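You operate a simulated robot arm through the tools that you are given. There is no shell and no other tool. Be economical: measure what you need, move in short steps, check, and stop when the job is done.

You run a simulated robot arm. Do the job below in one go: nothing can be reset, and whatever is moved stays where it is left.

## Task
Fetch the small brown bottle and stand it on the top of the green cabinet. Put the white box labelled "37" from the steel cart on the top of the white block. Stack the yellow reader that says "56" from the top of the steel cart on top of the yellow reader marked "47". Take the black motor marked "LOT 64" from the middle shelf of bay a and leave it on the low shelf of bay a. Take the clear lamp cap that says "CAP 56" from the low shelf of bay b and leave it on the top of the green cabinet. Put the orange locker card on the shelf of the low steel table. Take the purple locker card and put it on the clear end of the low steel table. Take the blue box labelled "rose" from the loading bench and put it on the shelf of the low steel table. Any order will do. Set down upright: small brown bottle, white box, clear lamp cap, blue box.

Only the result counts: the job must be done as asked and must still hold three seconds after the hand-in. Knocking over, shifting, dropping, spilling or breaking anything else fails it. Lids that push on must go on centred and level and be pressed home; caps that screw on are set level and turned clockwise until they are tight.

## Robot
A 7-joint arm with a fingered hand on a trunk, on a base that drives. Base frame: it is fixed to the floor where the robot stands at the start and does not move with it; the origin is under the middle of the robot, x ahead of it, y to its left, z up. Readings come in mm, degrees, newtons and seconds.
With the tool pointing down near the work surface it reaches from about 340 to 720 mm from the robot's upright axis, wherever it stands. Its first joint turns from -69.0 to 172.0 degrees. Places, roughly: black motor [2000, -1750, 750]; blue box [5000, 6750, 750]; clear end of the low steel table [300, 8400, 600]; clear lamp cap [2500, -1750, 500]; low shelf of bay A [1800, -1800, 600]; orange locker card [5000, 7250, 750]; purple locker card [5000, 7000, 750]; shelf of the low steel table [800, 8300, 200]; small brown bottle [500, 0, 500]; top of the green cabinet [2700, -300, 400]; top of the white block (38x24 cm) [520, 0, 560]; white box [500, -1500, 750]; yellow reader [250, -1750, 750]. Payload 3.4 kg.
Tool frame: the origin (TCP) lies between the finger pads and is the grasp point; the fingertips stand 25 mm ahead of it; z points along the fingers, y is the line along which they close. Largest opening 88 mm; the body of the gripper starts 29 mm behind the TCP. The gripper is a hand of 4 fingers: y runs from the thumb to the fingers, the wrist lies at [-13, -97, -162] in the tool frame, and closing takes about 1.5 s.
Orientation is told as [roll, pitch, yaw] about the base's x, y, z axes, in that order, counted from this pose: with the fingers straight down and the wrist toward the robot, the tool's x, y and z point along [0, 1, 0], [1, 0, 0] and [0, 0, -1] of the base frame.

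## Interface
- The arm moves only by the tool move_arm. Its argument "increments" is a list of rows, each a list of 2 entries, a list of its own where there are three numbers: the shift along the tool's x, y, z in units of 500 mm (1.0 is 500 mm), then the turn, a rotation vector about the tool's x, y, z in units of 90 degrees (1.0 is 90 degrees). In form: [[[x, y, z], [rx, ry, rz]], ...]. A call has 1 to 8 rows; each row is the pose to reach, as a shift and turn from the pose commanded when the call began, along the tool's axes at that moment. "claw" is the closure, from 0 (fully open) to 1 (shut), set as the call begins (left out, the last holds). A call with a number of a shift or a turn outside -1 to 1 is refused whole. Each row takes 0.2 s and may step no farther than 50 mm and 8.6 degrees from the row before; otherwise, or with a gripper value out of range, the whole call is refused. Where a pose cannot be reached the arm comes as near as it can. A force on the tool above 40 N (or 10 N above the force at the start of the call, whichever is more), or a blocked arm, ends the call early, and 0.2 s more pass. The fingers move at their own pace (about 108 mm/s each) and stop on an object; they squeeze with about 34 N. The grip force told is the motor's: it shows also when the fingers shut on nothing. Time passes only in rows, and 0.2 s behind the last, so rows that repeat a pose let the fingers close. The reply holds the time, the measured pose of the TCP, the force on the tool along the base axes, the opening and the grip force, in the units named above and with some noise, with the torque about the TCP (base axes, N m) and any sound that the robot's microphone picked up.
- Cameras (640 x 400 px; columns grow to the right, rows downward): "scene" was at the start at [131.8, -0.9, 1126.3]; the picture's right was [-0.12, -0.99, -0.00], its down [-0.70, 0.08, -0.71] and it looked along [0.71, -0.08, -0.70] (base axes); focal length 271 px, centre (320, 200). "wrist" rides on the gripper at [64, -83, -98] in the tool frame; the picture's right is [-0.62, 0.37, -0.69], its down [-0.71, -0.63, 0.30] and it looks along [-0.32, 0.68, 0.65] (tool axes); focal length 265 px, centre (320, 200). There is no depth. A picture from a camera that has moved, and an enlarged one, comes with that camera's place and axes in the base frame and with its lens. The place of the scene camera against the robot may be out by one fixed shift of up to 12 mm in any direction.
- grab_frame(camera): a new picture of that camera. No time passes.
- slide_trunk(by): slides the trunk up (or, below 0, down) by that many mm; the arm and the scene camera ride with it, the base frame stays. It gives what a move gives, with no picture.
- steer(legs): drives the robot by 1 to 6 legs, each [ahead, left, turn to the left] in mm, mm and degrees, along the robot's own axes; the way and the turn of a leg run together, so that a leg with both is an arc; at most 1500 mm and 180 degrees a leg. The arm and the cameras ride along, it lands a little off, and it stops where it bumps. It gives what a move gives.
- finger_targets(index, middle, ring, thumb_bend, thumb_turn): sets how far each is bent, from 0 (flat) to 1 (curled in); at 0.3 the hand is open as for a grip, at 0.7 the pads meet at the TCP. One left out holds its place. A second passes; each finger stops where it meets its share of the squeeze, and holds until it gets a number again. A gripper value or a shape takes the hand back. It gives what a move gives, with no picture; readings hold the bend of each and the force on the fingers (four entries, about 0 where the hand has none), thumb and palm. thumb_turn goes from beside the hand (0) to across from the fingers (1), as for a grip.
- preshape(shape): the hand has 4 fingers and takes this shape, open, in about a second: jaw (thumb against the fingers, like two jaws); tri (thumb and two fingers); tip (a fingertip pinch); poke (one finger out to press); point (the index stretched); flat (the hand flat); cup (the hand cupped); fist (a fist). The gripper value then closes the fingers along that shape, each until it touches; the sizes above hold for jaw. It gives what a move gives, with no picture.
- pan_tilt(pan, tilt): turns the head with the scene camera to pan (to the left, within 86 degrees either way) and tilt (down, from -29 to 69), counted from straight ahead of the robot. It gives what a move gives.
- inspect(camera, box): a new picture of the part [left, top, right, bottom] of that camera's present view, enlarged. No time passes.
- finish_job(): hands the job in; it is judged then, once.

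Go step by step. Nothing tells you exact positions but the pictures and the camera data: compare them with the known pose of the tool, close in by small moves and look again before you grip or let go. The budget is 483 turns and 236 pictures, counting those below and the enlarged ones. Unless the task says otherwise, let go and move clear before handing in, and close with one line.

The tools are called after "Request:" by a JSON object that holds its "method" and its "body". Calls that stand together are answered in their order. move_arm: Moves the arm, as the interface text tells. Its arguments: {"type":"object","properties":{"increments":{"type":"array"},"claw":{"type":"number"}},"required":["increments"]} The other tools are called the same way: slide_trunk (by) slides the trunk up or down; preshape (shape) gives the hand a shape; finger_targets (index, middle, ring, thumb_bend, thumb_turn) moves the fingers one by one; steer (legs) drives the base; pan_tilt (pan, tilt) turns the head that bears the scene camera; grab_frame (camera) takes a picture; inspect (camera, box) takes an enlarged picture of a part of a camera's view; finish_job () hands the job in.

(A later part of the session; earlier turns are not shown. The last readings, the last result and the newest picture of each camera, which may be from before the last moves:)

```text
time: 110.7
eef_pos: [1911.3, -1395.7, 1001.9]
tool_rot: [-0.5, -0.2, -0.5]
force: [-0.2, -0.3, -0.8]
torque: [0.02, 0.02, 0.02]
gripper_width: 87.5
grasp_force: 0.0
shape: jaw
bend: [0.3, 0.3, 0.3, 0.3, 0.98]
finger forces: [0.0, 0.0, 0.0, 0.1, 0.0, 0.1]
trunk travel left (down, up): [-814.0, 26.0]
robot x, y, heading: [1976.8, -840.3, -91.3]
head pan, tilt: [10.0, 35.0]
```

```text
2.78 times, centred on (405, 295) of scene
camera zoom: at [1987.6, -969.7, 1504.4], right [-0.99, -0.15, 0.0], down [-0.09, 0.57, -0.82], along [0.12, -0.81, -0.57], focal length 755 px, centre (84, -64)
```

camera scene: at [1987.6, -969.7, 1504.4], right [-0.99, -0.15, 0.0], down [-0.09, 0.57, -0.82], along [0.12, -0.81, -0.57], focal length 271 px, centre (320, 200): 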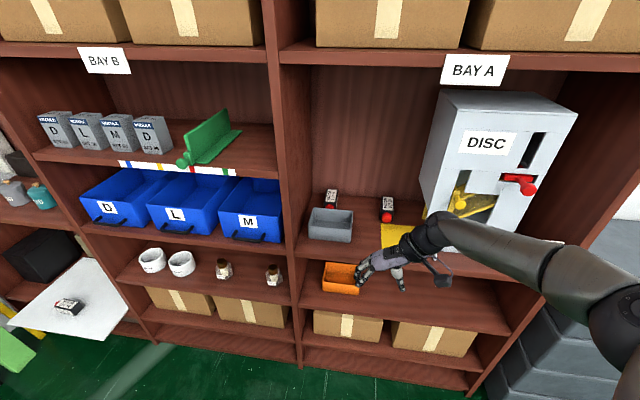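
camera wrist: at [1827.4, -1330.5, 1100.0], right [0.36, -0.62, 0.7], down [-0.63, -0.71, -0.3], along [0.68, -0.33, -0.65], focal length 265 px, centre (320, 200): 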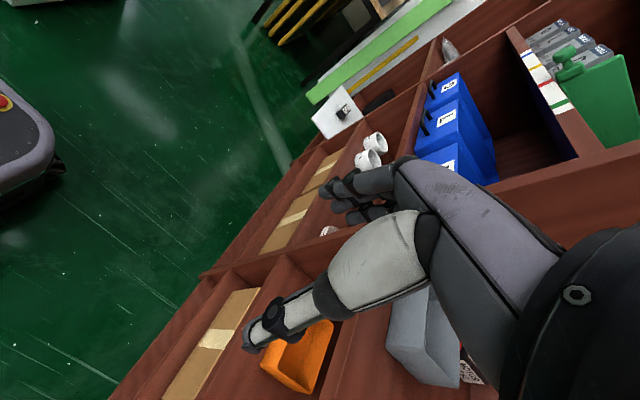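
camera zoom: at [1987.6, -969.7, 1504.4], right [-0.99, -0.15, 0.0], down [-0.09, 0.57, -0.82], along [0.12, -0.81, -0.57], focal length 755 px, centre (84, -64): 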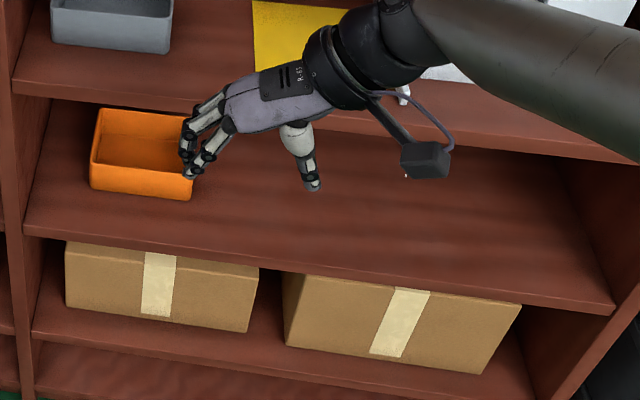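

The elevated view gives the middle shelf at z ≈ 829, the motor at about [2076, -1910] with top z ≈ 870, and the bin in front topping at 887. I'll align the base laterally, then go forward with the hand above the bin.

Request:
{"method": "steer", "body": {"legs": [[0, 165, 1.3], [250, 0, 0]]}}

Request:
{"method": "grab_frame", "body": {"camera": "wrist"}}

Request:
{"method": "grab_frame", "body": {"camera": "scene"}}

```text
time: 113.6
eef_pos: [2089.3, -1654.8, 1001.8]
tool_rot: [-0.5, -0.2, 0.8]
force: [0.1, -0.3, 0.1]
torque: [0.01, -0.02, -0.01]
gripper_width: 87.7
grasp_force: 0.0
shape: jaw
bend: [0.3, 0.3, 0.3, 0.3, 0.98]
finger forces: [0.0, 0.0, 0.1, 0.1, 0.0, 0.0]
trunk travel left (down, up): [-814.0, 26.0]
robot x, y, heading: [2136.9, -1103.5, -89.9]
head pan, tilt: [10.0, 35.0]
```

```text
168 pictures are left
camera wrist: at [2004.2, -1591.1, 1100.1], right [0.38, -0.61, 0.7], down [-0.62, -0.73, -0.3], along [0.69, -0.32, -0.65], focal length 265 px, centre (320, 200)
```

wrist: 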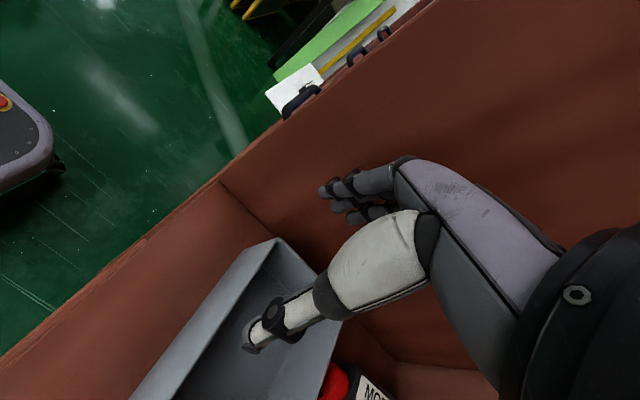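

```text
167 pictures are left
camera scene: at [2156.2, -1226.9, 1504.4], right [-0.98, -0.17, 0.0], down [-0.1, 0.56, -0.82], along [0.14, -0.81, -0.57], focal length 271 px, centre (320, 200)
```

scene: 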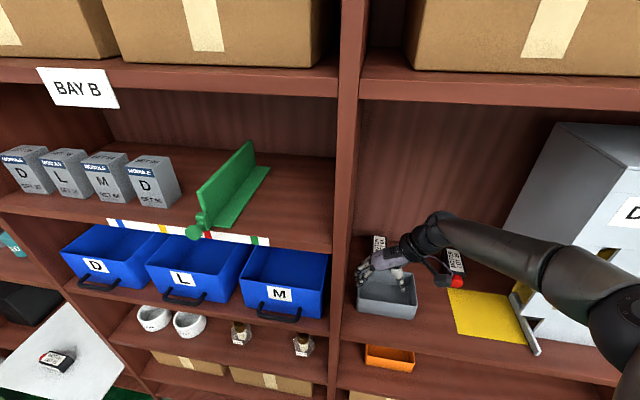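

Request:
{"method": "steer", "body": {"legs": [[165, 0, 0]]}}

Request:
{"method": "grab_frame", "body": {"camera": "wrist"}}

Request:
{"method": "grab_frame", "body": {"camera": "scene"}}

```text
time: 115.0
eef_pos: [2091.1, -1818.6, 1001.3]
tool_rot: [-0.4, -0.1, 1.0]
force: [-0.8, 0.9, -0.1]
torque: [0.01, 0.02, 0.03]
gripper_width: 87.9
grasp_force: 0.0
shape: jaw
bend: [0.3, 0.3, 0.3, 0.3, 0.98]
finger forces: [0.0, 0.0, 0.0, 0.1, 0.0, 0.0]
trunk travel left (down, up): [-814.0, 26.0]
robot x, y, heading: [2136.6, -1263.9, -89.8]
head pan, tilt: [10.0, 35.0]
```

```text
166 pictures are left
camera wrist: at [2005.5, -1756.0, 1100.1], right [0.38, -0.61, 0.7], down [-0.62, -0.73, -0.3], along [0.69, -0.32, -0.65], focal length 265 px, centre (320, 200)
```

wrist: 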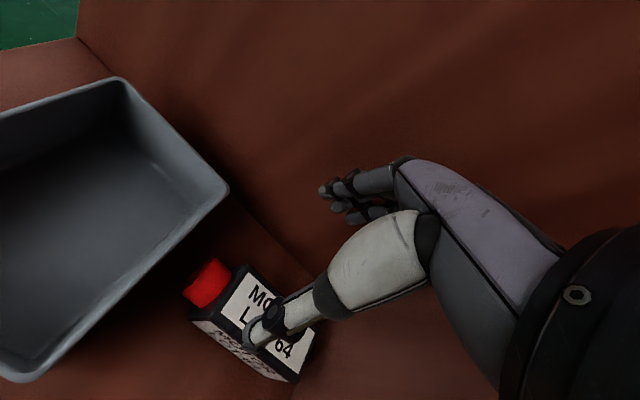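

```text
165 pictures are left
camera scene: at [2156.8, -1391.6, 1504.4], right [-0.98, -0.18, 0.0], down [-0.1, 0.56, -0.82], along [0.14, -0.81, -0.57], focal length 271 px, centre (320, 200)
```

scene: 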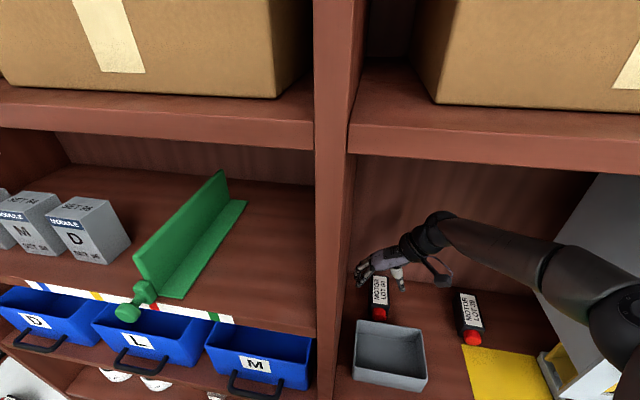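

Request:
{"method": "inspect", "body": {"camera": "wrist", "box": [160, 240, 360, 400]}}

Request:
{"method": "inspect", "body": {"camera": "scene", "box": [340, 220, 460, 340]}}

```text
2.50 times, centred on (260, 320) of wrist
camera zoom: at [2005.5, -1756.0, 1100.1], right [0.38, -0.61, 0.7], down [-0.62, -0.73, -0.3], along [0.69, -0.32, -0.65], focal length 664 px, centre (470, -100)
```

zoom: 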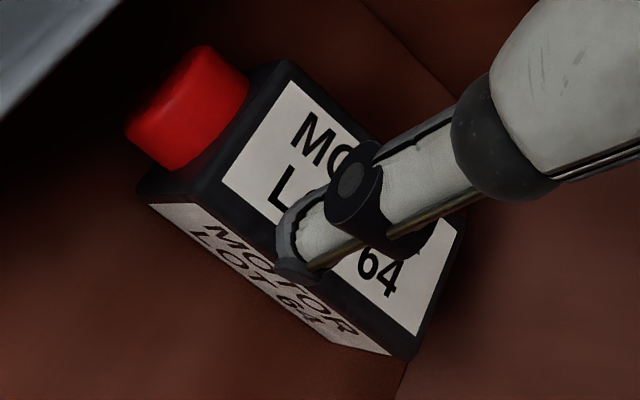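

```text
3.33 times, centred on (400, 280) of scene
camera zoom: at [2156.8, -1391.6, 1504.4], right [-0.98, -0.18, 0.0], down [-0.1, 0.56, -0.82], along [0.14, -0.81, -0.57], focal length 905 px, centre (53, -67)
```

zoom: 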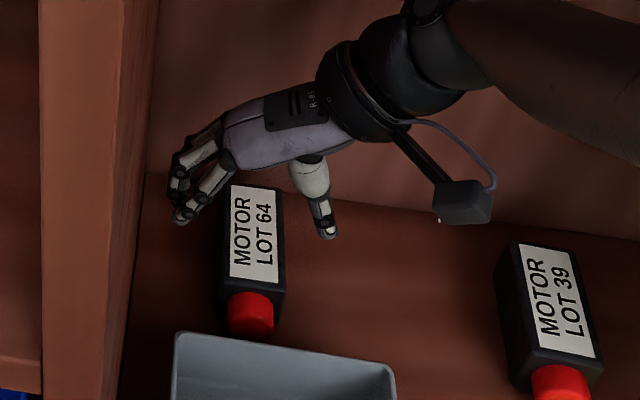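

The label center is near [2089, -1895] and the motor is aligned with y. I'll move in over it at this height.

Request:
{"method": "move_arm", "body": {"increments": [[[-0.05, -0.002, 0], [0, 0, 0]], [[-0.1, -0.004, 0], [0, 0, 0]], [[-0.148, -0.004, 0], [0, 0, 0]], [[-0.148, -0.004, 0], [0, 0, 0]]]}}

Request:
{"method": "slide_trunk", "body": {"by": -50}}

Request:
{"method": "grab_frame", "body": {"camera": "wrist"}}

Request:
{"method": "grab_frame", "body": {"camera": "scene"}}

```text
time: 116.0
eef_pos: [2088.4, -1891.9, 1003.1]
tool_rot: [-0.4, -0.3, 1.2]
force: [-0.5, 0.9, 0.3]
torque: [-0.02, 0.0, 0.02]
gripper_width: 87.4
grasp_force: 0.1
shape: jaw
bend: [0.3, 0.3, 0.3, 0.3, 0.98]
finger forces: [0.1, 0.0, 0.0, 0.0, 0.0, 0.0]
trunk travel left (down, up): [-814.0, 26.0]
robot x, y, heading: [2137.3, -1263.7, -89.8]
head pan, tilt: [10.0, 35.0]
```

```text
time: 116.9
eef_pos: [2089.4, -1893.2, 953.0]
tool_rot: [-0.4, -0.2, 1.0]
force: [-0.2, -0.2, -0.6]
torque: [0.0, 0.01, 0.01]
gripper_width: 87.7
grasp_force: 0.0
shape: jaw
bend: [0.3, 0.3, 0.3, 0.3, 0.98]
finger forces: [0.1, 0.0, 0.0, 0.0, 0.0, 0.1]
trunk travel left (down, up): [-764.0, 76.0]
robot x, y, heading: [2142.2, -1263.1, -90.0]
head pan, tilt: [10.0, 35.0]
```

```text
162 pictures are left
camera wrist: at [2004.7, -1829.6, 1051.2], right [0.38, -0.61, 0.7], down [-0.62, -0.73, -0.3], along [0.69, -0.32, -0.65], focal length 265 px, centre (320, 200)
```

wrist: 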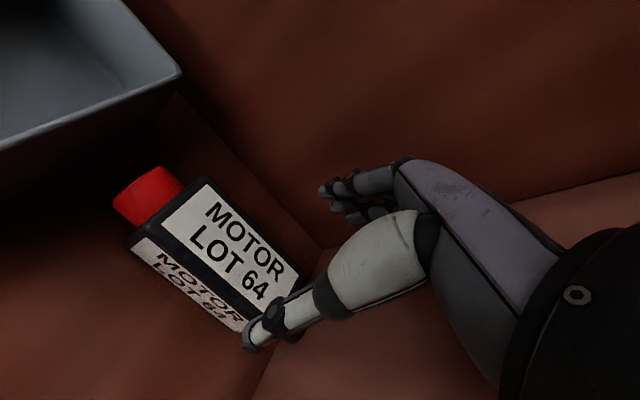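

```text
161 pictures are left
camera scene: at [2156.7, -1391.0, 1454.4], right [-0.98, -0.18, 0.0], down [-0.1, 0.56, -0.82], along [0.14, -0.81, -0.57], focal length 271 px, centre (320, 200)
```

scene: 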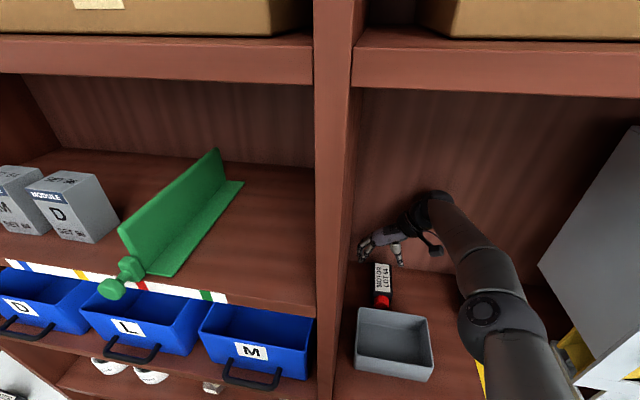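

Triangulating with the two wrist views, the motor top is at z ≈ 904 and its center at [2076, -1872]. I'll correct and look again.

Request:
{"method": "move_arm", "body": {"increments": [[[0.021, -0.013, 0], [0, 0, 0]], [[0.042, -0.026, 0], [0, 0, 0]], [[0.042, -0.026, 0], [0, 0, 0]]]}}

Request:
{"method": "grab_frame", "body": {"camera": "wrist"}}

Request:
{"method": "inspect", "body": {"camera": "scene", "box": [340, 220, 440, 310]}}

```text
time: 117.7
eef_pos: [2077.0, -1874.0, 952.0]
tool_rot: [-0.4, -0.2, 0.9]
force: [0.9, 0.9, -0.6]
torque: [0.02, -0.01, 0.0]
gripper_width: 87.7
grasp_force: 0.0
shape: jaw
bend: [0.3, 0.3, 0.3, 0.3, 0.98]
finger forces: [0.0, 0.0, 0.1, 0.1, 0.0, 0.1]
trunk travel left (down, up): [-764.0, 76.0]
robot x, y, heading: [2140.5, -1267.8, -89.9]
head pan, tilt: [10.0, 35.0]
```

```text
160 pictures are left
camera wrist: at [1991.3, -1809.5, 1050.3], right [0.38, -0.61, 0.7], down [-0.62, -0.73, -0.3], along [0.69, -0.32, -0.65], focal length 265 px, centre (320, 200)
```

wrist: 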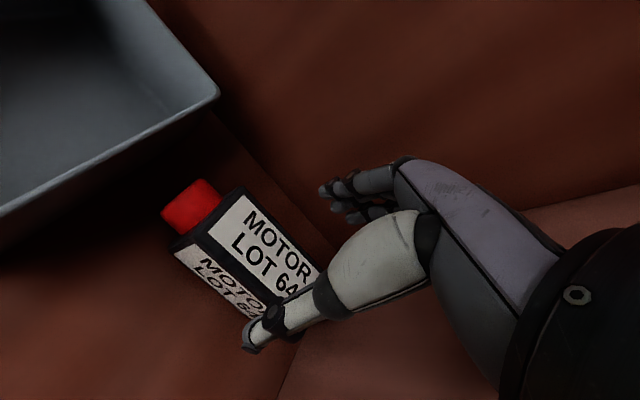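

```text
4.44 times, centred on (390, 265) of scene
camera zoom: at [2156.8, -1391.5, 1454.4], right [-0.98, -0.18, 0.0], down [-0.1, 0.56, -0.82], along [0.14, -0.81, -0.57], focal length 1206 px, centre (9, -89)
```

zoom: 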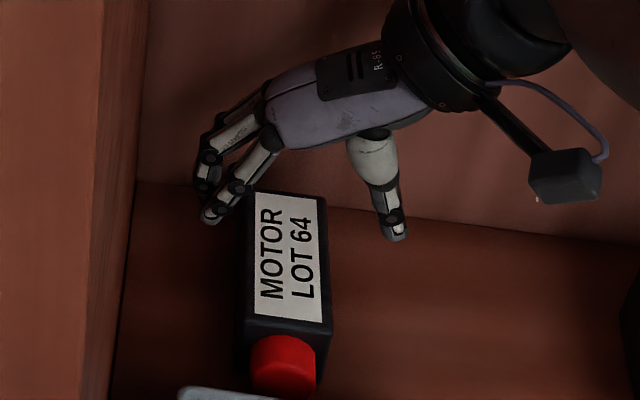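

Request:
{"method": "slide_trunk", "body": {"by": -35}}

Request:
{"method": "grab_frame", "body": {"camera": "wrist"}}

Request:
{"method": "inspect", "body": {"camera": "scene", "box": [340, 200, 440, 290]}}

```text
time: 118.5
eef_pos: [2076.1, -1872.3, 916.8]
tool_rot: [-0.4, -0.1, 1.0]
force: [-0.2, -0.8, 0.3]
torque: [0.0, -0.03, 0.02]
gripper_width: 87.6
grasp_force: 0.2
shape: jaw
bend: [0.3, 0.3, 0.3, 0.3, 0.98]
finger forces: [0.0, 0.0, 0.0, 0.0, 0.0, 0.0]
trunk travel left (down, up): [-729.0, 111.0]
robot x, y, heading: [2140.5, -1264.3, -89.9]
head pan, tilt: [10.0, 35.0]
```

```text
158 pictures are left
camera wrist: at [1991.6, -1809.2, 1015.4], right [0.38, -0.61, 0.7], down [-0.62, -0.73, -0.3], along [0.69, -0.32, -0.65], focal length 265 px, centre (320, 200)
```

wrist: 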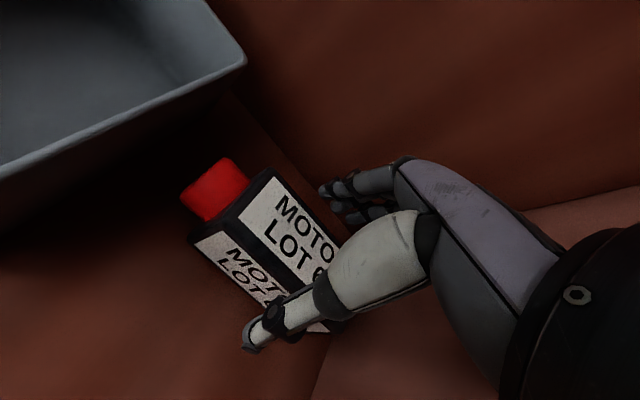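

```text
4.44 times, centred on (390, 245) of scene
camera zoom: at [2156.9, -1391.0, 1419.4], right [-0.98, -0.18, 0.0], down [-0.1, 0.56, -0.82], along [0.14, -0.81, -0.57], focal length 1206 px, centre (9, 0)
```

zoom: 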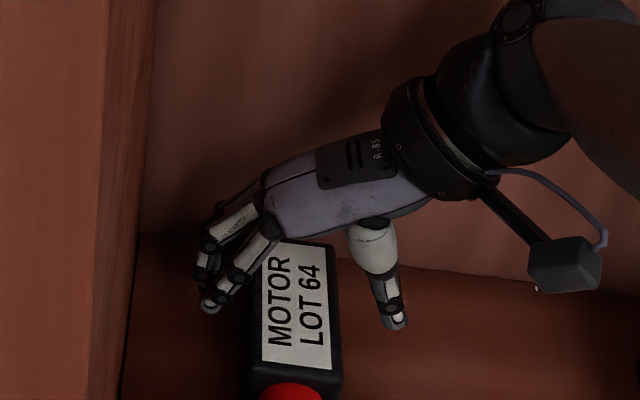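

Request:
{"method": "slide_trunk", "body": {"by": -18}}

Request:
{"method": "slide_trunk", "body": {"by": -10}}

Request:
{"method": "grab_frame", "body": {"camera": "wrist"}}

Request:
{"method": "inspect", "body": {"camera": "scene", "box": [340, 180, 440, 270]}}

```text
time: 119.2
eef_pos: [2076.8, -1874.1, 898.5]
tool_rot: [-0.4, -0.2, 1.0]
force: [-0.3, -0.4, 0.7]
torque: [0.03, -0.04, 0.0]
gripper_width: 87.8
grasp_force: 0.0
shape: jaw
bend: [0.3, 0.3, 0.3, 0.3, 0.98]
finger forces: [0.1, 0.0, 0.0, 0.0, 0.0, 0.0]
trunk travel left (down, up): [-711.0, 129.0]
robot x, y, heading: [2140.7, -1262.9, -90.0]
head pan, tilt: [10.0, 35.0]
```

```text
time: 119.7
eef_pos: [2075.6, -1874.6, 889.3]
tool_rot: [-0.4, -0.2, 1.1]
force: [-0.4, 0.4, -0.2]
torque: [0.01, -0.02, -0.02]
gripper_width: 87.7
grasp_force: 0.0
shape: jaw
bend: [0.3, 0.3, 0.3, 0.3, 0.98]
finger forces: [0.0, 0.0, 0.0, 0.1, 0.0, 0.0]
trunk travel left (down, up): [-701.0, 139.0]
robot x, y, heading: [2142.1, -1262.3, -89.7]
head pan, tilt: [10.0, 35.0]
```

```text
156 pictures are left
camera wrist: at [1991.5, -1809.3, 987.4], right [0.38, -0.61, 0.7], down [-0.62, -0.73, -0.3], along [0.69, -0.32, -0.65], focal length 265 px, centre (320, 200)
```

wrist: 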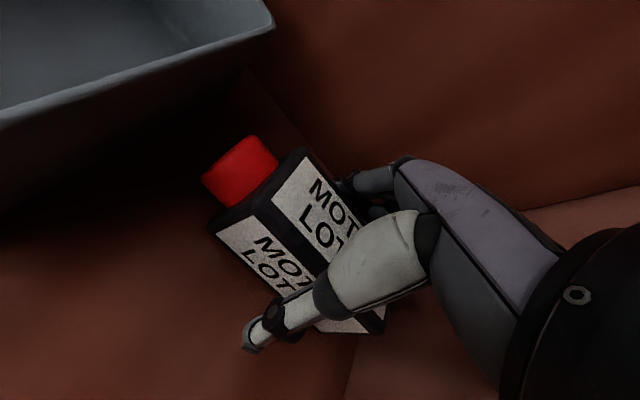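

```text
4.44 times, centred on (390, 225) of scene
camera zoom: at [2156.8, -1391.1, 1391.4], right [-0.98, -0.18, 0.0], down [-0.1, 0.56, -0.82], along [0.14, -0.81, -0.57], focal length 1206 px, centre (9, 89)
```

zoom: 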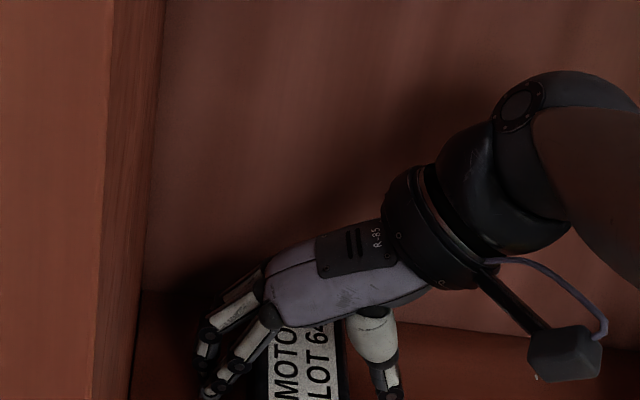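

The motor sits between thumb and fingers. Closing.

Request:
{"method": "move_arm", "body": {"increments": [[[0, 0, 0], [0, 0, 0]], [[0, 0, 0], [0, 0, 0]], [[0, 0, 0], [0, 0, 0]], [[0, 0, 0], [0, 0, 0]], [[0, 0, 0], [0, 0, 0]], [[0, 0, 0], [0, 0, 0]], [[0, 0, 0], [0, 0, 0]], [[0, 0, 0], [0, 0, 0]]], "claw": 1}}

Request:
{"method": "grab_frame", "body": {"camera": "wrist"}}

```text
time: 121.5
eef_pos: [2075.4, -1873.5, 888.8]
tool_rot: [-0.4, -0.2, 0.9]
force: [-0.6, -0.4, -0.2]
torque: [-0.01, -0.01, 0.05]
gripper_width: 43.9
grasp_force: 33.6
shape: jaw
bend: [0.74, 0.42, 0.39, 0.71, 1.0]
finger forces: [17.1, 9.3, 4.3, 0.1, 30.9, 0.0]
trunk travel left (down, up): [-701.0, 139.0]
robot x, y, heading: [2140.8, -1256.9, -89.7]
head pan, tilt: [10.0, 35.0]
```

```text
154 pictures are left
camera wrist: at [1991.4, -1809.5, 987.2], right [0.38, -0.61, 0.7], down [-0.62, -0.73, -0.3], along [0.69, -0.32, -0.65], focal length 265 px, centre (320, 200)
```

wrist: 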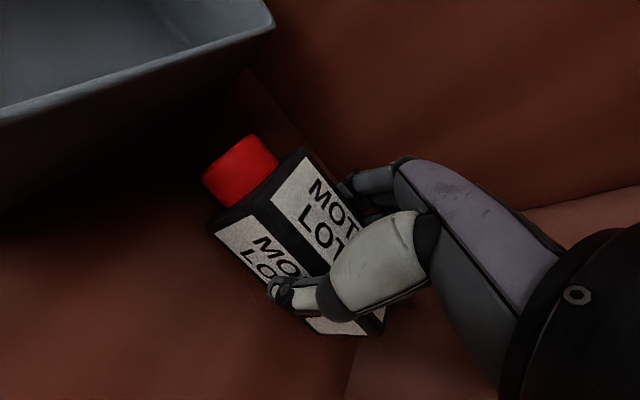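

Request:
{"method": "slide_trunk", "body": {"by": 120}}

Request:
{"method": "grab_frame", "body": {"camera": "wrist"}}

Request:
{"method": "steer", "body": {"legs": [[-430, 0, 0]]}}

Request:
{"method": "grab_frame", "body": {"camera": "scene"}}

```text
time: 123.0
eef_pos: [2076.0, -1874.1, 1009.5]
tool_rot: [-0.4, -0.1, 1.0]
force: [0.7, 0.3, -3.4]
torque: [-0.03, 0.0, 0.0]
gripper_width: 44.0
grasp_force: 34.0
shape: jaw
bend: [0.74, 0.43, 0.4, 0.71, 1.0]
finger forces: [17.8, 8.9, 4.2, 0.0, 31.0, 0.0]
trunk travel left (down, up): [-821.0, 19.0]
robot x, y, heading: [2140.0, -1265.6, -89.8]
head pan, tilt: [10.0, 35.0]
```

```text
153 pictures are left
camera wrist: at [1991.3, -1810.0, 1106.8], right [0.38, -0.61, 0.7], down [-0.62, -0.73, -0.3], along [0.69, -0.32, -0.65], focal length 265 px, centre (320, 200)
```

wrist: 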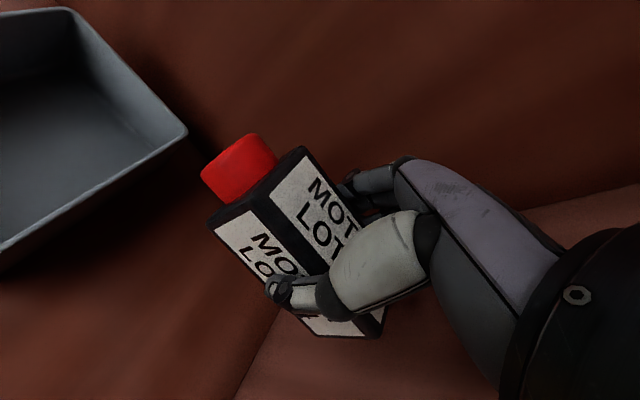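

```text
time: 125.7
eef_pos: [2075.2, -1445.0, 1008.5]
tool_rot: [-0.4, -0.2, 1.1]
force: [0.4, -0.6, -4.4]
torque: [0.01, 0.05, -0.01]
gripper_width: 43.9
grasp_force: 33.6
shape: jaw
bend: [0.74, 0.43, 0.4, 0.71, 1.0]
finger forces: [17.8, 9.0, 4.1, 0.1, 30.9, 0.0]
trunk travel left (down, up): [-821.0, 19.0]
robot x, y, heading: [2141.6, -836.2, -89.7]
head pan, tilt: [10.0, 35.0]
```

```text
152 pictures are left
camera scene: at [2155.1, -964.0, 1511.3], right [-0.98, -0.18, 0.0], down [-0.1, 0.56, -0.82], along [0.15, -0.81, -0.57], focal length 271 px, centre (320, 200)
```

scene: 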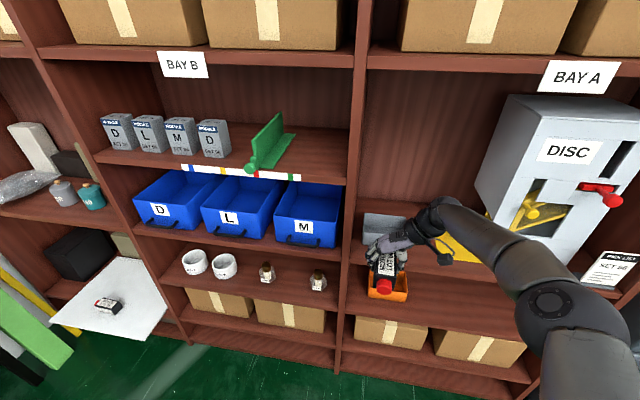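

The motor is out. I'll strafe to the free part of the low shelf of bay A and turn the hand back (wrist toward the robot), motor lengthwise along x.

Request:
{"method": "steer", "body": {"legs": [[0, -260, 0]]}}

Request:
{"method": "move_arm", "body": {"increments": [[[0, 0, 0], [0, 0, 0.085]], [[0, 0, 0], [0, 0, 0.17]], [[0, 0, 0], [0, 0, 0.255]], [[0, 0, 0], [0, 0, 0.34]], [[0, 0, 0], [0, 0, 0.425]], [[0, 0, 0], [0, 0, 0.5]], [[0, 0, 0], [0, 0, 0.5]]]}}

Request:
{"method": "move_arm", "body": {"increments": [[[0, 0, 0], [0, 0, 0.085]], [[0, 0, 0], [0, 0, 0.17]], [[0, 0, 0], [0, 0, 0.255]], [[0, 0, 0], [0, 0, 0.34]], [[0, 0, 0], [0, 0, 0.425]], [[0, 0, 0], [0, 0, 0.5]], [[0, 0, 0], [0, 0, 0.5]]]}}

Request:
{"method": "grab_frame", "body": {"camera": "scene"}}

Request:
{"method": "grab_frame", "body": {"camera": "wrist"}}

```text
time: 127.5
eef_pos: [1811.0, -1446.5, 1007.8]
tool_rot: [-0.4, -0.2, 0.9]
force: [0.1, 0.5, -4.0]
torque: [-0.01, -0.02, 0.03]
gripper_width: 43.7
grasp_force: 34.2
shape: jaw
bend: [0.74, 0.43, 0.4, 0.71, 1.0]
finger forces: [17.8, 9.0, 4.3, 0.1, 31.2, 0.0]
trunk travel left (down, up): [-821.0, 19.0]
robot x, y, heading: [1875.1, -836.8, -89.8]
head pan, tilt: [10.0, 35.0]
```

```text
time: 129.1
eef_pos: [1810.2, -1446.2, 1009.7]
tool_rot: [-0.1, -0.4, -44.2]
force: [-0.3, 0.2, -3.4]
torque: [0.0, 0.01, 0.03]
gripper_width: 44.0
grasp_force: 33.9
shape: jaw
bend: [0.74, 0.43, 0.4, 0.71, 1.0]
finger forces: [17.9, 8.9, 4.3, 0.0, 31.1, 0.0]
trunk travel left (down, up): [-821.0, 19.0]
robot x, y, heading: [1873.4, -838.7, -90.0]
head pan, tilt: [10.0, 35.0]
```

```text
time: 130.7
eef_pos: [1811.3, -1446.2, 1008.9]
tool_rot: [0.3, -0.4, -89.3]
force: [0.1, -0.1, -4.6]
torque: [-0.01, 0.01, 0.0]
gripper_width: 43.5
grasp_force: 33.9
shape: jaw
bend: [0.74, 0.43, 0.4, 0.71, 1.0]
finger forces: [17.8, 9.0, 4.3, 0.0, 31.1, 0.0]
trunk travel left (down, up): [-821.0, 19.0]
robot x, y, heading: [1878.1, -839.6, -89.9]
head pan, tilt: [10.0, 35.0]
```

```text
151 pictures are left
camera scene: at [1891.4, -965.2, 1511.3], right [-0.98, -0.18, 0.0], down [-0.1, 0.57, -0.82], along [0.14, -0.81, -0.57], focal length 271 px, centre (320, 200)
```

scene: 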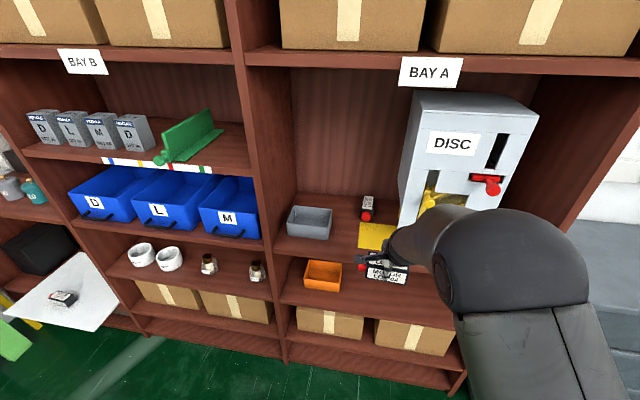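

```text
150 pictures are left
camera wrist: at [1873.1, -1361.0, 1107.4], right [-0.62, -0.37, 0.69], down [-0.72, 0.62, -0.31], along [-0.31, -0.69, -0.65], focal length 265 px, centre (320, 200)
```

wrist: 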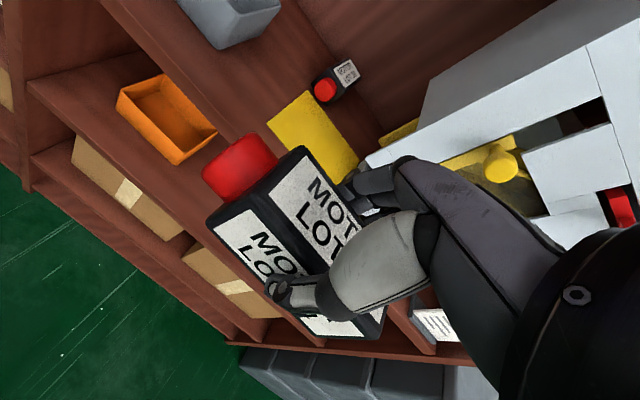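

Request:
{"method": "slide_trunk", "body": {"by": -350}}

Request:
{"method": "grab_frame", "body": {"camera": "wrist"}}

Request:
{"method": "pan_tilt", "body": {"pan": 15, "tilt": 35}}

Request:
{"method": "grab_frame", "body": {"camera": "scene"}}

```text
time: 134.2
eef_pos: [1811.7, -1445.3, 659.1]
tool_rot: [0.2, -0.2, -89.0]
force: [0.2, 0.2, -2.9]
torque: [-0.01, 0.02, -0.03]
gripper_width: 43.6
grasp_force: 34.0
shape: jaw
bend: [0.74, 0.43, 0.4, 0.71, 1.0]
finger forces: [17.9, 9.0, 4.4, 0.0, 31.0, 0.0]
trunk travel left (down, up): [-471.0, 369.0]
robot x, y, heading: [1877.4, -837.3, -89.9]
head pan, tilt: [10.0, 35.0]
```

```text
149 pictures are left
camera wrist: at [1873.8, -1360.5, 757.4], right [-0.62, -0.37, 0.69], down [-0.72, 0.62, -0.31], along [-0.31, -0.69, -0.65], focal length 265 px, centre (320, 200)
```

wrist: 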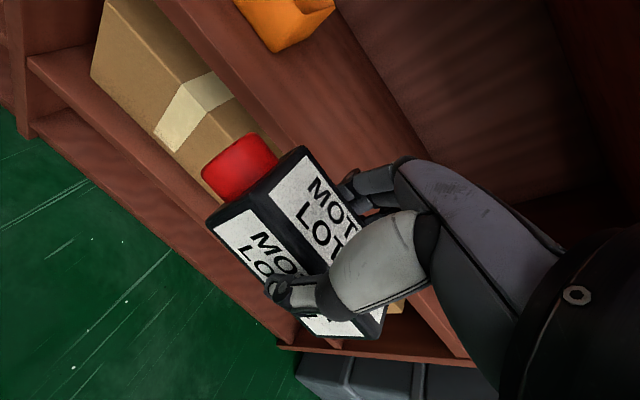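

```text
time: 134.8
eef_pos: [1809.3, -1445.9, 659.3]
tool_rot: [0.2, -0.3, -89.2]
force: [0.9, -0.2, -3.4]
torque: [-0.03, 0.0, -0.01]
gripper_width: 43.7
grasp_force: 34.0
shape: jaw
bend: [0.74, 0.43, 0.4, 0.71, 1.0]
finger forces: [18.0, 9.0, 4.3, 0.1, 31.2, 0.0]
trunk travel left (down, up): [-471.0, 369.0]
robot x, y, heading: [1874.9, -833.9, -89.9]
head pan, tilt: [15.0, 35.0]
```

```text
148 pictures are left
camera scene: at [1899.7, -963.1, 1161.3], right [-0.97, -0.26, 0.0], down [-0.15, 0.55, -0.82], along [0.21, -0.79, -0.57], focal length 271 px, centre (320, 200)
```

scene: 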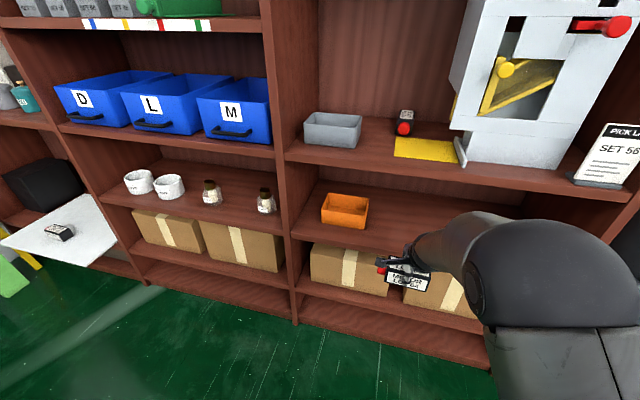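

Request:
{"method": "slide_trunk", "body": {"by": -15}}

Request:
{"method": "steer", "body": {"legs": [[100, 0, 0]]}}

Request:
{"method": "grab_frame", "body": {"camera": "wrist"}}

Request:
{"method": "grab_frame", "body": {"camera": "scene"}}

```text
time: 135.4
eef_pos: [1811.3, -1444.2, 644.1]
tool_rot: [0.3, -0.2, -89.1]
force: [0.4, -0.5, -3.7]
torque: [0.0, 0.04, 0.03]
gripper_width: 43.9
grasp_force: 34.9
shape: jaw
bend: [0.74, 0.43, 0.4, 0.71, 1.0]
finger forces: [17.7, 9.0, 4.3, 0.0, 31.0, 0.1]
trunk travel left (down, up): [-456.0, 384.0]
robot x, y, heading: [1877.7, -835.0, -89.6]
head pan, tilt: [15.0, 35.0]
```

```text
time: 136.6
eef_pos: [1810.6, -1545.8, 643.4]
tool_rot: [0.1, -0.4, -89.1]
force: [0.4, -0.1, -3.8]
torque: [0.05, -0.03, 0.03]
gripper_width: 43.7
grasp_force: 34.1
shape: jaw
bend: [0.74, 0.43, 0.4, 0.71, 1.0]
finger forces: [17.8, 9.0, 4.3, 0.0, 31.1, 0.0]
trunk travel left (down, up): [-456.0, 384.0]
robot x, y, heading: [1876.7, -937.4, -89.9]
head pan, tilt: [15.0, 35.0]
```

```text
147 pictures are left
camera wrist: at [1873.4, -1461.8, 741.9], right [-0.62, -0.37, 0.69], down [-0.72, 0.62, -0.31], along [-0.31, -0.69, -0.65], focal length 265 px, centre (320, 200)
```

wrist: 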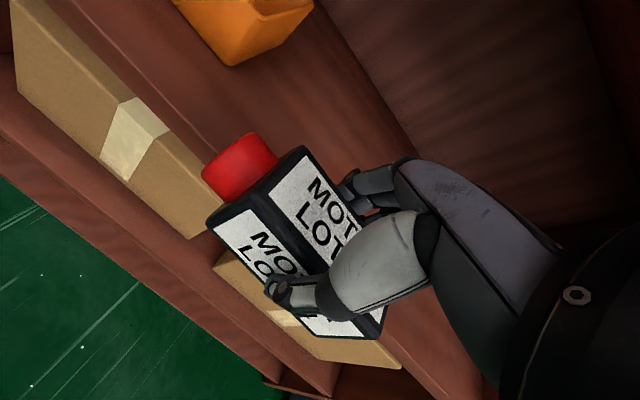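

```text
146 pictures are left
camera scene: at [1899.8, -1064.7, 1146.2], right [-0.97, -0.26, 0.0], down [-0.15, 0.56, -0.82], along [0.21, -0.79, -0.57], focal length 271 px, centre (320, 200)
```

scene: 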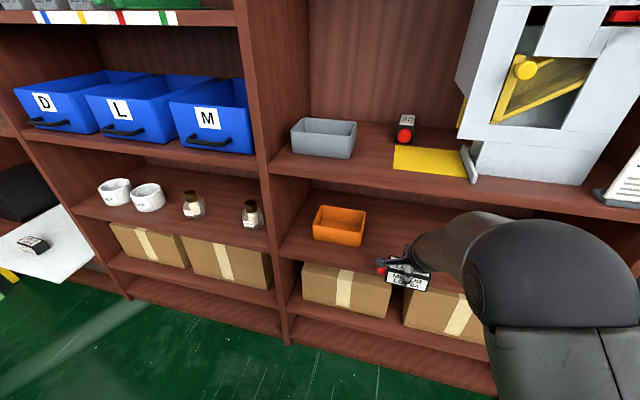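

Request:
{"method": "steer", "body": {"legs": [[60, 0, 0]]}}

Request:
{"method": "grab_frame", "body": {"camera": "wrist"}}

Request:
{"method": "inspect", "body": {"camera": "scene", "box": [260, 160, 560, 360]}}

```text
time: 137.6
eef_pos: [1811.1, -1606.6, 643.9]
tool_rot: [0.3, -0.3, -89.1]
force: [-0.1, 0.0, -4.4]
torque: [0.0, 0.03, 0.0]
gripper_width: 44.0
grasp_force: 34.0
shape: jaw
bend: [0.74, 0.43, 0.4, 0.71, 1.0]
finger forces: [17.7, 9.0, 4.3, 0.0, 31.1, 0.0]
trunk travel left (down, up): [-456.0, 384.0]
robot x, y, heading: [1874.5, -995.9, -90.0]
head pan, tilt: [15.0, 35.0]
```

```text
145 pictures are left
camera wrist: at [1873.8, -1521.8, 741.9], right [-0.62, -0.37, 0.69], down [-0.72, 0.62, -0.31], along [-0.31, -0.69, -0.65], focal length 265 px, centre (320, 200)
```

wrist: 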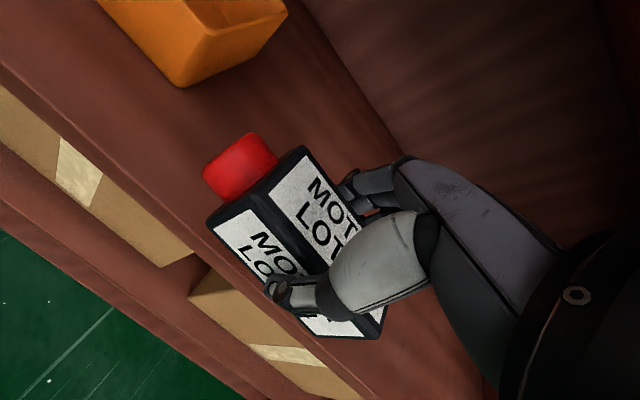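

```text
2.00 times, centred on (410, 260) of scene
camera zoom: at [1899.9, -1124.8, 1146.2], right [-0.97, -0.26, 0.0], down [-0.15, 0.55, -0.82], along [0.21, -0.79, -0.57], focal length 543 px, centre (140, 80)
```

zoom: 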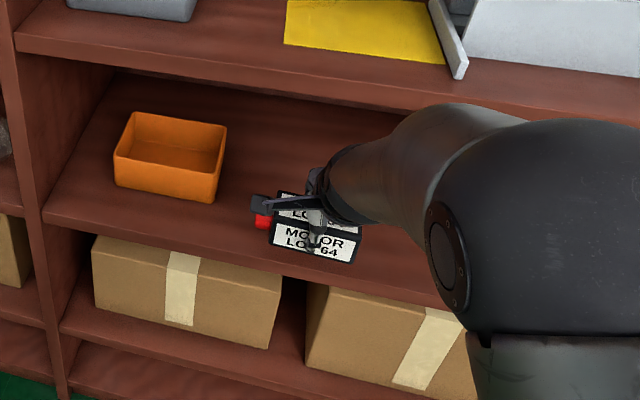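

Request:
{"method": "steer", "body": {"legs": [[30, 0, 0]]}}

Request:
{"method": "slide_trunk", "body": {"by": -22}}

Request:
{"method": "grab_frame", "body": {"camera": "wrist"}}

Request:
{"method": "inspect", "body": {"camera": "scene", "box": [260, 160, 560, 360]}}

```text
time: 138.4
eef_pos: [1811.2, -1637.5, 642.8]
tool_rot: [0.2, -0.3, -89.1]
force: [-0.1, -0.1, -3.5]
torque: [-0.01, 0.03, 0.0]
gripper_width: 43.9
grasp_force: 33.8
shape: jaw
bend: [0.74, 0.43, 0.4, 0.71, 1.0]
finger forces: [17.9, 8.9, 4.2, 0.0, 31.2, 0.0]
trunk travel left (down, up): [-456.0, 384.0]
robot x, y, heading: [1875.6, -1025.3, -90.0]
head pan, tilt: [15.0, 35.0]
```

```text
time: 139.1
eef_pos: [1811.5, -1636.4, 621.3]
tool_rot: [0.2, -0.2, -89.1]
force: [-0.9, 0.5, -3.2]
torque: [0.03, 0.0, 0.01]
gripper_width: 43.7
grasp_force: 34.3
shape: jaw
bend: [0.74, 0.43, 0.4, 0.71, 1.0]
finger forces: [17.9, 9.0, 4.3, 0.1, 31.2, 0.0]
trunk travel left (down, up): [-434.0, 406.0]
robot x, y, heading: [1874.6, -1026.7, -89.6]
head pan, tilt: [15.0, 35.0]
```

```text
143 pictures are left
camera wrist: at [1874.2, -1551.3, 720.2], right [-0.62, -0.37, 0.69], down [-0.72, 0.62, -0.31], along [-0.31, -0.69, -0.65], focal length 265 px, centre (320, 200)
```

wrist: 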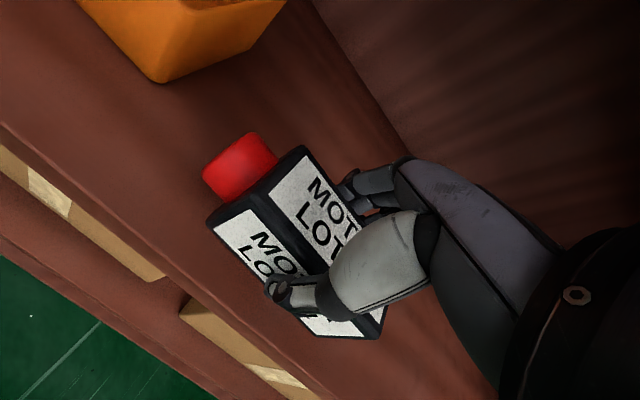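

```text
2.00 times, centred on (410, 260) of scene
camera zoom: at [1900.2, -1153.9, 1124.3], right [-0.97, -0.26, 0.0], down [-0.15, 0.55, -0.82], along [0.21, -0.79, -0.57], focal length 543 px, centre (140, 80)
```

zoom: 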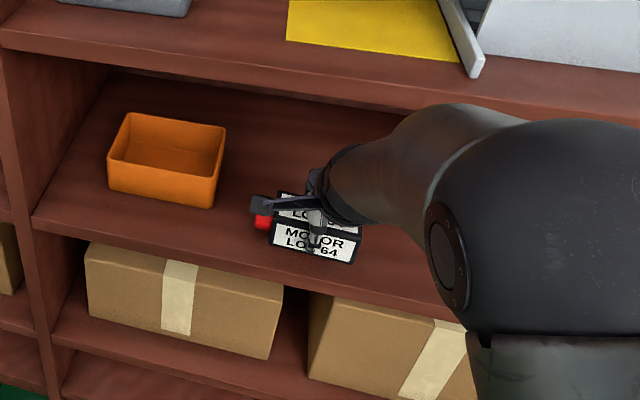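

Now lowering in small arm steps to contact.

Request:
{"method": "move_arm", "body": {"increments": [[[0, 0, 0.006], [0, 0, 0]], [[0, 0, 0.012], [0, 0, 0]], [[0, 0, 0.018], [0, 0, 0]]]}}

Request:
{"method": "move_arm", "body": {"increments": [[[0, 0, 0.004], [0, 0, 0]], [[0, 0, 0.008], [0, 0, 0]]]}}

```text
time: 139.9
eef_pos: [1812.1, -1637.0, 612.5]
tool_rot: [0.2, -0.2, -89.1]
force: [0.0, 0.1, -4.0]
torque: [-0.01, 0.01, -0.02]
gripper_width: 43.9
grasp_force: 33.6
shape: jaw
bend: [0.74, 0.43, 0.4, 0.71, 1.0]
finger forces: [17.7, 9.0, 4.4, 0.0, 31.1, 0.0]
trunk travel left (down, up): [-434.0, 406.0]
robot x, y, heading: [1876.7, -1027.7, -89.8]
head pan, tilt: [15.0, 35.0]
```

```text
time: 140.5
eef_pos: [1812.0, -1636.4, 608.6]
tool_rot: [0.3, -0.4, -88.9]
force: [0.6, 0.9, -3.0]
torque: [0.03, 0.01, -0.02]
gripper_width: 43.7
grasp_force: 34.3
shape: jaw
bend: [0.74, 0.43, 0.4, 0.71, 1.0]
finger forces: [17.8, 9.0, 4.4, 0.1, 31.2, 0.0]
trunk travel left (down, up): [-434.0, 406.0]
robot x, y, heading: [1879.5, -1026.8, -90.0]
head pan, tilt: [15.0, 35.0]
```

Request:
{"method": "move_arm", "body": {"increments": [[[0, 0, 0.004], [0, 0, 0]], [[0, 0, 0.007], [0, 0, 0]]]}}

Request:
{"method": "inspect", "body": {"camera": "wrist", "box": [140, 100, 400, 360]}}

```text
time: 141.1
eef_pos: [1812.5, -1636.5, 605.0]
tool_rot: [0.1, -0.3, -89.1]
force: [1.1, 0.3, -3.8]
torque: [0.01, 0.04, -0.01]
gripper_width: 43.9
grasp_force: 34.2
shape: jaw
bend: [0.74, 0.43, 0.4, 0.71, 1.0]
finger forces: [17.8, 9.0, 4.3, 0.1, 31.2, 0.0]
trunk travel left (down, up): [-434.0, 406.0]
robot x, y, heading: [1877.1, -1024.2, -89.9]
head pan, tilt: [15.0, 35.0]
```

```text
1.54 times, centred on (270, 230) of wrist
camera zoom: at [1874.3, -1551.6, 703.5], right [-0.62, -0.37, 0.69], down [-0.72, 0.62, -0.31], along [-0.31, -0.69, -0.65], focal length 408 px, centre (397, 154)
```

zoom: 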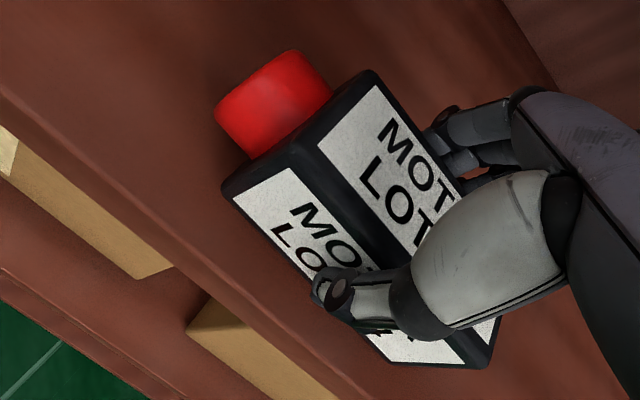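

Request:
{"method": "move_arm", "body": {"increments": [[[0, 0, 0.004], [0, 0, 0]], [[0, 0, 0.008], [0, 0, 0]]]}}

Request:
{"method": "move_arm", "body": {"increments": [[[0, 0, 0.004], [0, 0, 0]], [[0, 0, 0.008], [0, 0, 0]]]}}

```text
time: 141.7
eef_pos: [1811.8, -1636.2, 601.9]
tool_rot: [0.2, -0.3, -89.0]
force: [-0.5, -0.5, -4.3]
torque: [0.0, 0.04, -0.02]
gripper_width: 43.9
grasp_force: 33.9
shape: jaw
bend: [0.74, 0.43, 0.4, 0.71, 1.0]
finger forces: [17.8, 9.1, 4.3, 0.0, 31.2, 0.0]
trunk travel left (down, up): [-434.0, 406.0]
robot x, y, heading: [1875.4, -1025.2, -89.9]
head pan, tilt: [15.0, 35.0]
```

```text
time: 142.3
eef_pos: [1812.5, -1637.6, 597.4]
tool_rot: [0.3, -0.6, -89.1]
force: [-0.4, 2.1, 4.5]
torque: [0.1, 0.01, 0.0]
gripper_width: 43.8
grasp_force: 33.9
shape: jaw
bend: [0.74, 0.43, 0.4, 0.71, 1.0]
finger forces: [17.2, 8.9, 4.3, 0.0, 33.0, 0.0]
trunk travel left (down, up): [-434.0, 406.0]
robot x, y, heading: [1877.3, -1028.0, -89.8]
head pan, tilt: [15.0, 35.0]
```

Contact reached (force changed from -4 to +4.5 N). Releasing.

Request:
{"method": "move_arm", "body": {"increments": [[[0, 0, 0], [0, 0, 0]], [[0, 0, 0], [0, 0, 0]], [[0, 0, 0], [0, 0, 0]], [[0, 0, 0], [0, 0, 0]], [[0, 0, 0], [0, 0, 0]], [[0, 0, 0], [0, 0, 0]]], "claw": 0}}

Request:
{"method": "grab_frame", "body": {"camera": "wrist"}}

```text
time: 143.7
eef_pos: [1811.6, -1636.1, 597.4]
tool_rot: [0.2, -0.3, -89.1]
force: [-0.4, 0.4, 0.0]
torque: [0.03, 0.01, 0.04]
gripper_width: 87.6
grasp_force: 0.0
shape: jaw
bend: [0.3, 0.3, 0.3, 0.3, 0.98]
finger forces: [0.0, 0.0, 0.0, 0.0, 0.0, 0.1]
trunk travel left (down, up): [-434.0, 406.0]
robot x, y, heading: [1878.9, -1029.2, -90.0]
head pan, tilt: [15.0, 35.0]
```

```text
140 pictures are left
camera wrist: at [1874.4, -1551.7, 696.3], right [-0.62, -0.37, 0.69], down [-0.72, 0.62, -0.31], along [-0.31, -0.69, -0.65], focal length 265 px, centre (320, 200)
```

wrist: 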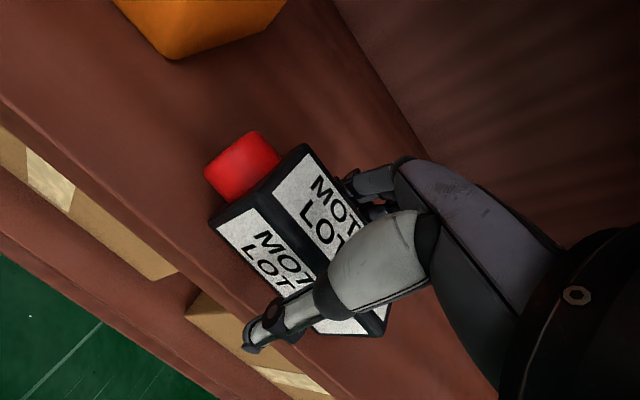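

Request:
{"method": "slide_trunk", "body": {"by": 50}}

Request:
{"method": "grab_frame", "body": {"camera": "wrist"}}

```text
time: 144.6
eef_pos: [1811.3, -1638.4, 648.0]
tool_rot: [0.2, -0.3, -89.2]
force: [-0.1, -0.2, -0.7]
torque: [0.01, 0.02, 0.02]
gripper_width: 87.6
grasp_force: 0.1
shape: jaw
bend: [0.3, 0.3, 0.3, 0.3, 0.98]
finger forces: [0.0, 0.1, 0.1, 0.1, 0.1, 0.0]
trunk travel left (down, up): [-484.0, 356.0]
robot x, y, heading: [1875.0, -1027.3, -89.9]
head pan, tilt: [15.0, 35.0]
```

```text
139 pictures are left
camera wrist: at [1874.4, -1551.8, 746.2], right [-0.62, -0.37, 0.69], down [-0.72, 0.62, -0.31], along [-0.31, -0.69, -0.65], focal length 265 px, centre (320, 200)
```

wrist: 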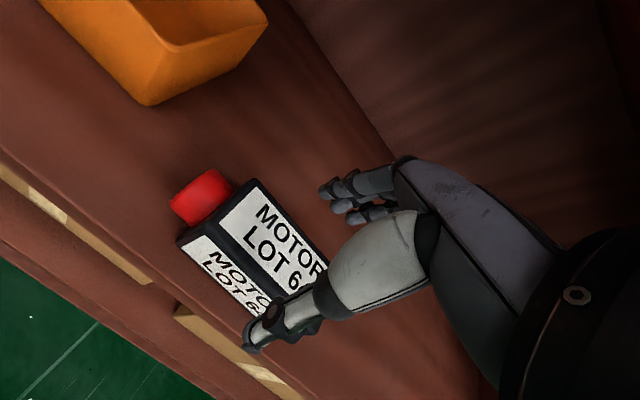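

I'll tilt the hand slightly so the far fingers rise well above the motor, then back out.

Request:
{"method": "move_arm", "body": {"increments": [[[0, 0, 0], [-0.07, 0, 0]], [[0, 0, 0], [-0.14, 0, 0]], [[0, 0, 0], [-0.14, 0, 0]]]}}

Request:
{"method": "steer", "body": {"legs": [[-150, 0, 0]]}}

Request:
{"method": "grab_frame", "body": {"camera": "wrist"}}

Request:
{"method": "grab_frame", "body": {"camera": "scene"}}

```text
time: 145.4
eef_pos: [1811.2, -1637.1, 647.1]
tool_rot: [0.2, -13.1, -89.1]
force: [0.1, -0.2, 0.5]
torque: [-0.03, -0.02, 0.01]
gripper_width: 87.6
grasp_force: 0.1
shape: jaw
bend: [0.3, 0.3, 0.3, 0.3, 0.98]
finger forces: [0.1, 0.1, 0.0, 0.1, 0.1, 0.1]
trunk travel left (down, up): [-484.0, 356.0]
robot x, y, heading: [1876.6, -1025.7, -90.0]
head pan, tilt: [15.0, 35.0]
```

```text
time: 146.8
eef_pos: [1812.9, -1489.4, 647.4]
tool_rot: [0.2, -13.0, -89.0]
force: [0.4, 0.3, -0.8]
torque: [0.0, -0.02, -0.02]
gripper_width: 87.5
grasp_force: 0.1
shape: jaw
bend: [0.3, 0.3, 0.3, 0.3, 0.98]
finger forces: [0.0, 0.1, 0.0, 0.0, 0.0, 0.1]
trunk travel left (down, up): [-484.0, 356.0]
robot x, y, heading: [1876.6, -877.3, -90.1]
head pan, tilt: [15.0, 35.0]
```

```text
138 pictures are left
camera wrist: at [1874.8, -1383.9, 725.6], right [-0.62, -0.21, 0.76], down [-0.72, 0.53, -0.44], along [-0.31, -0.82, -0.48], focal length 265 px, centre (320, 200)
```

wrist: 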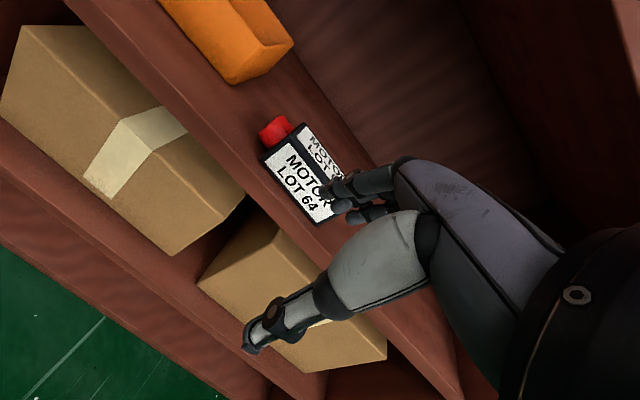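

```text
137 pictures are left
camera scene: at [1900.0, -1004.5, 1174.5], right [-0.96, -0.26, 0.0], down [-0.15, 0.55, -0.82], along [0.22, -0.79, -0.57], focal length 271 px, centre (320, 200)
```

scene: 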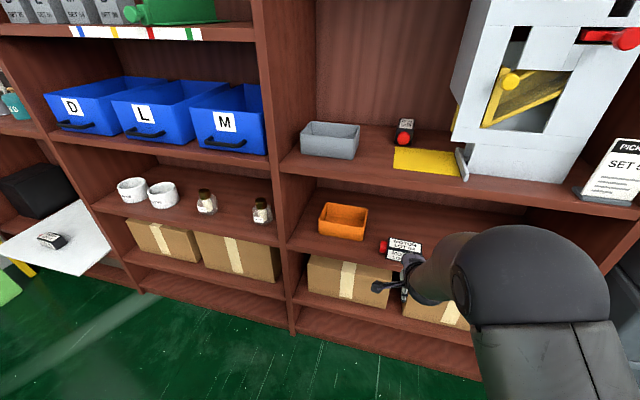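

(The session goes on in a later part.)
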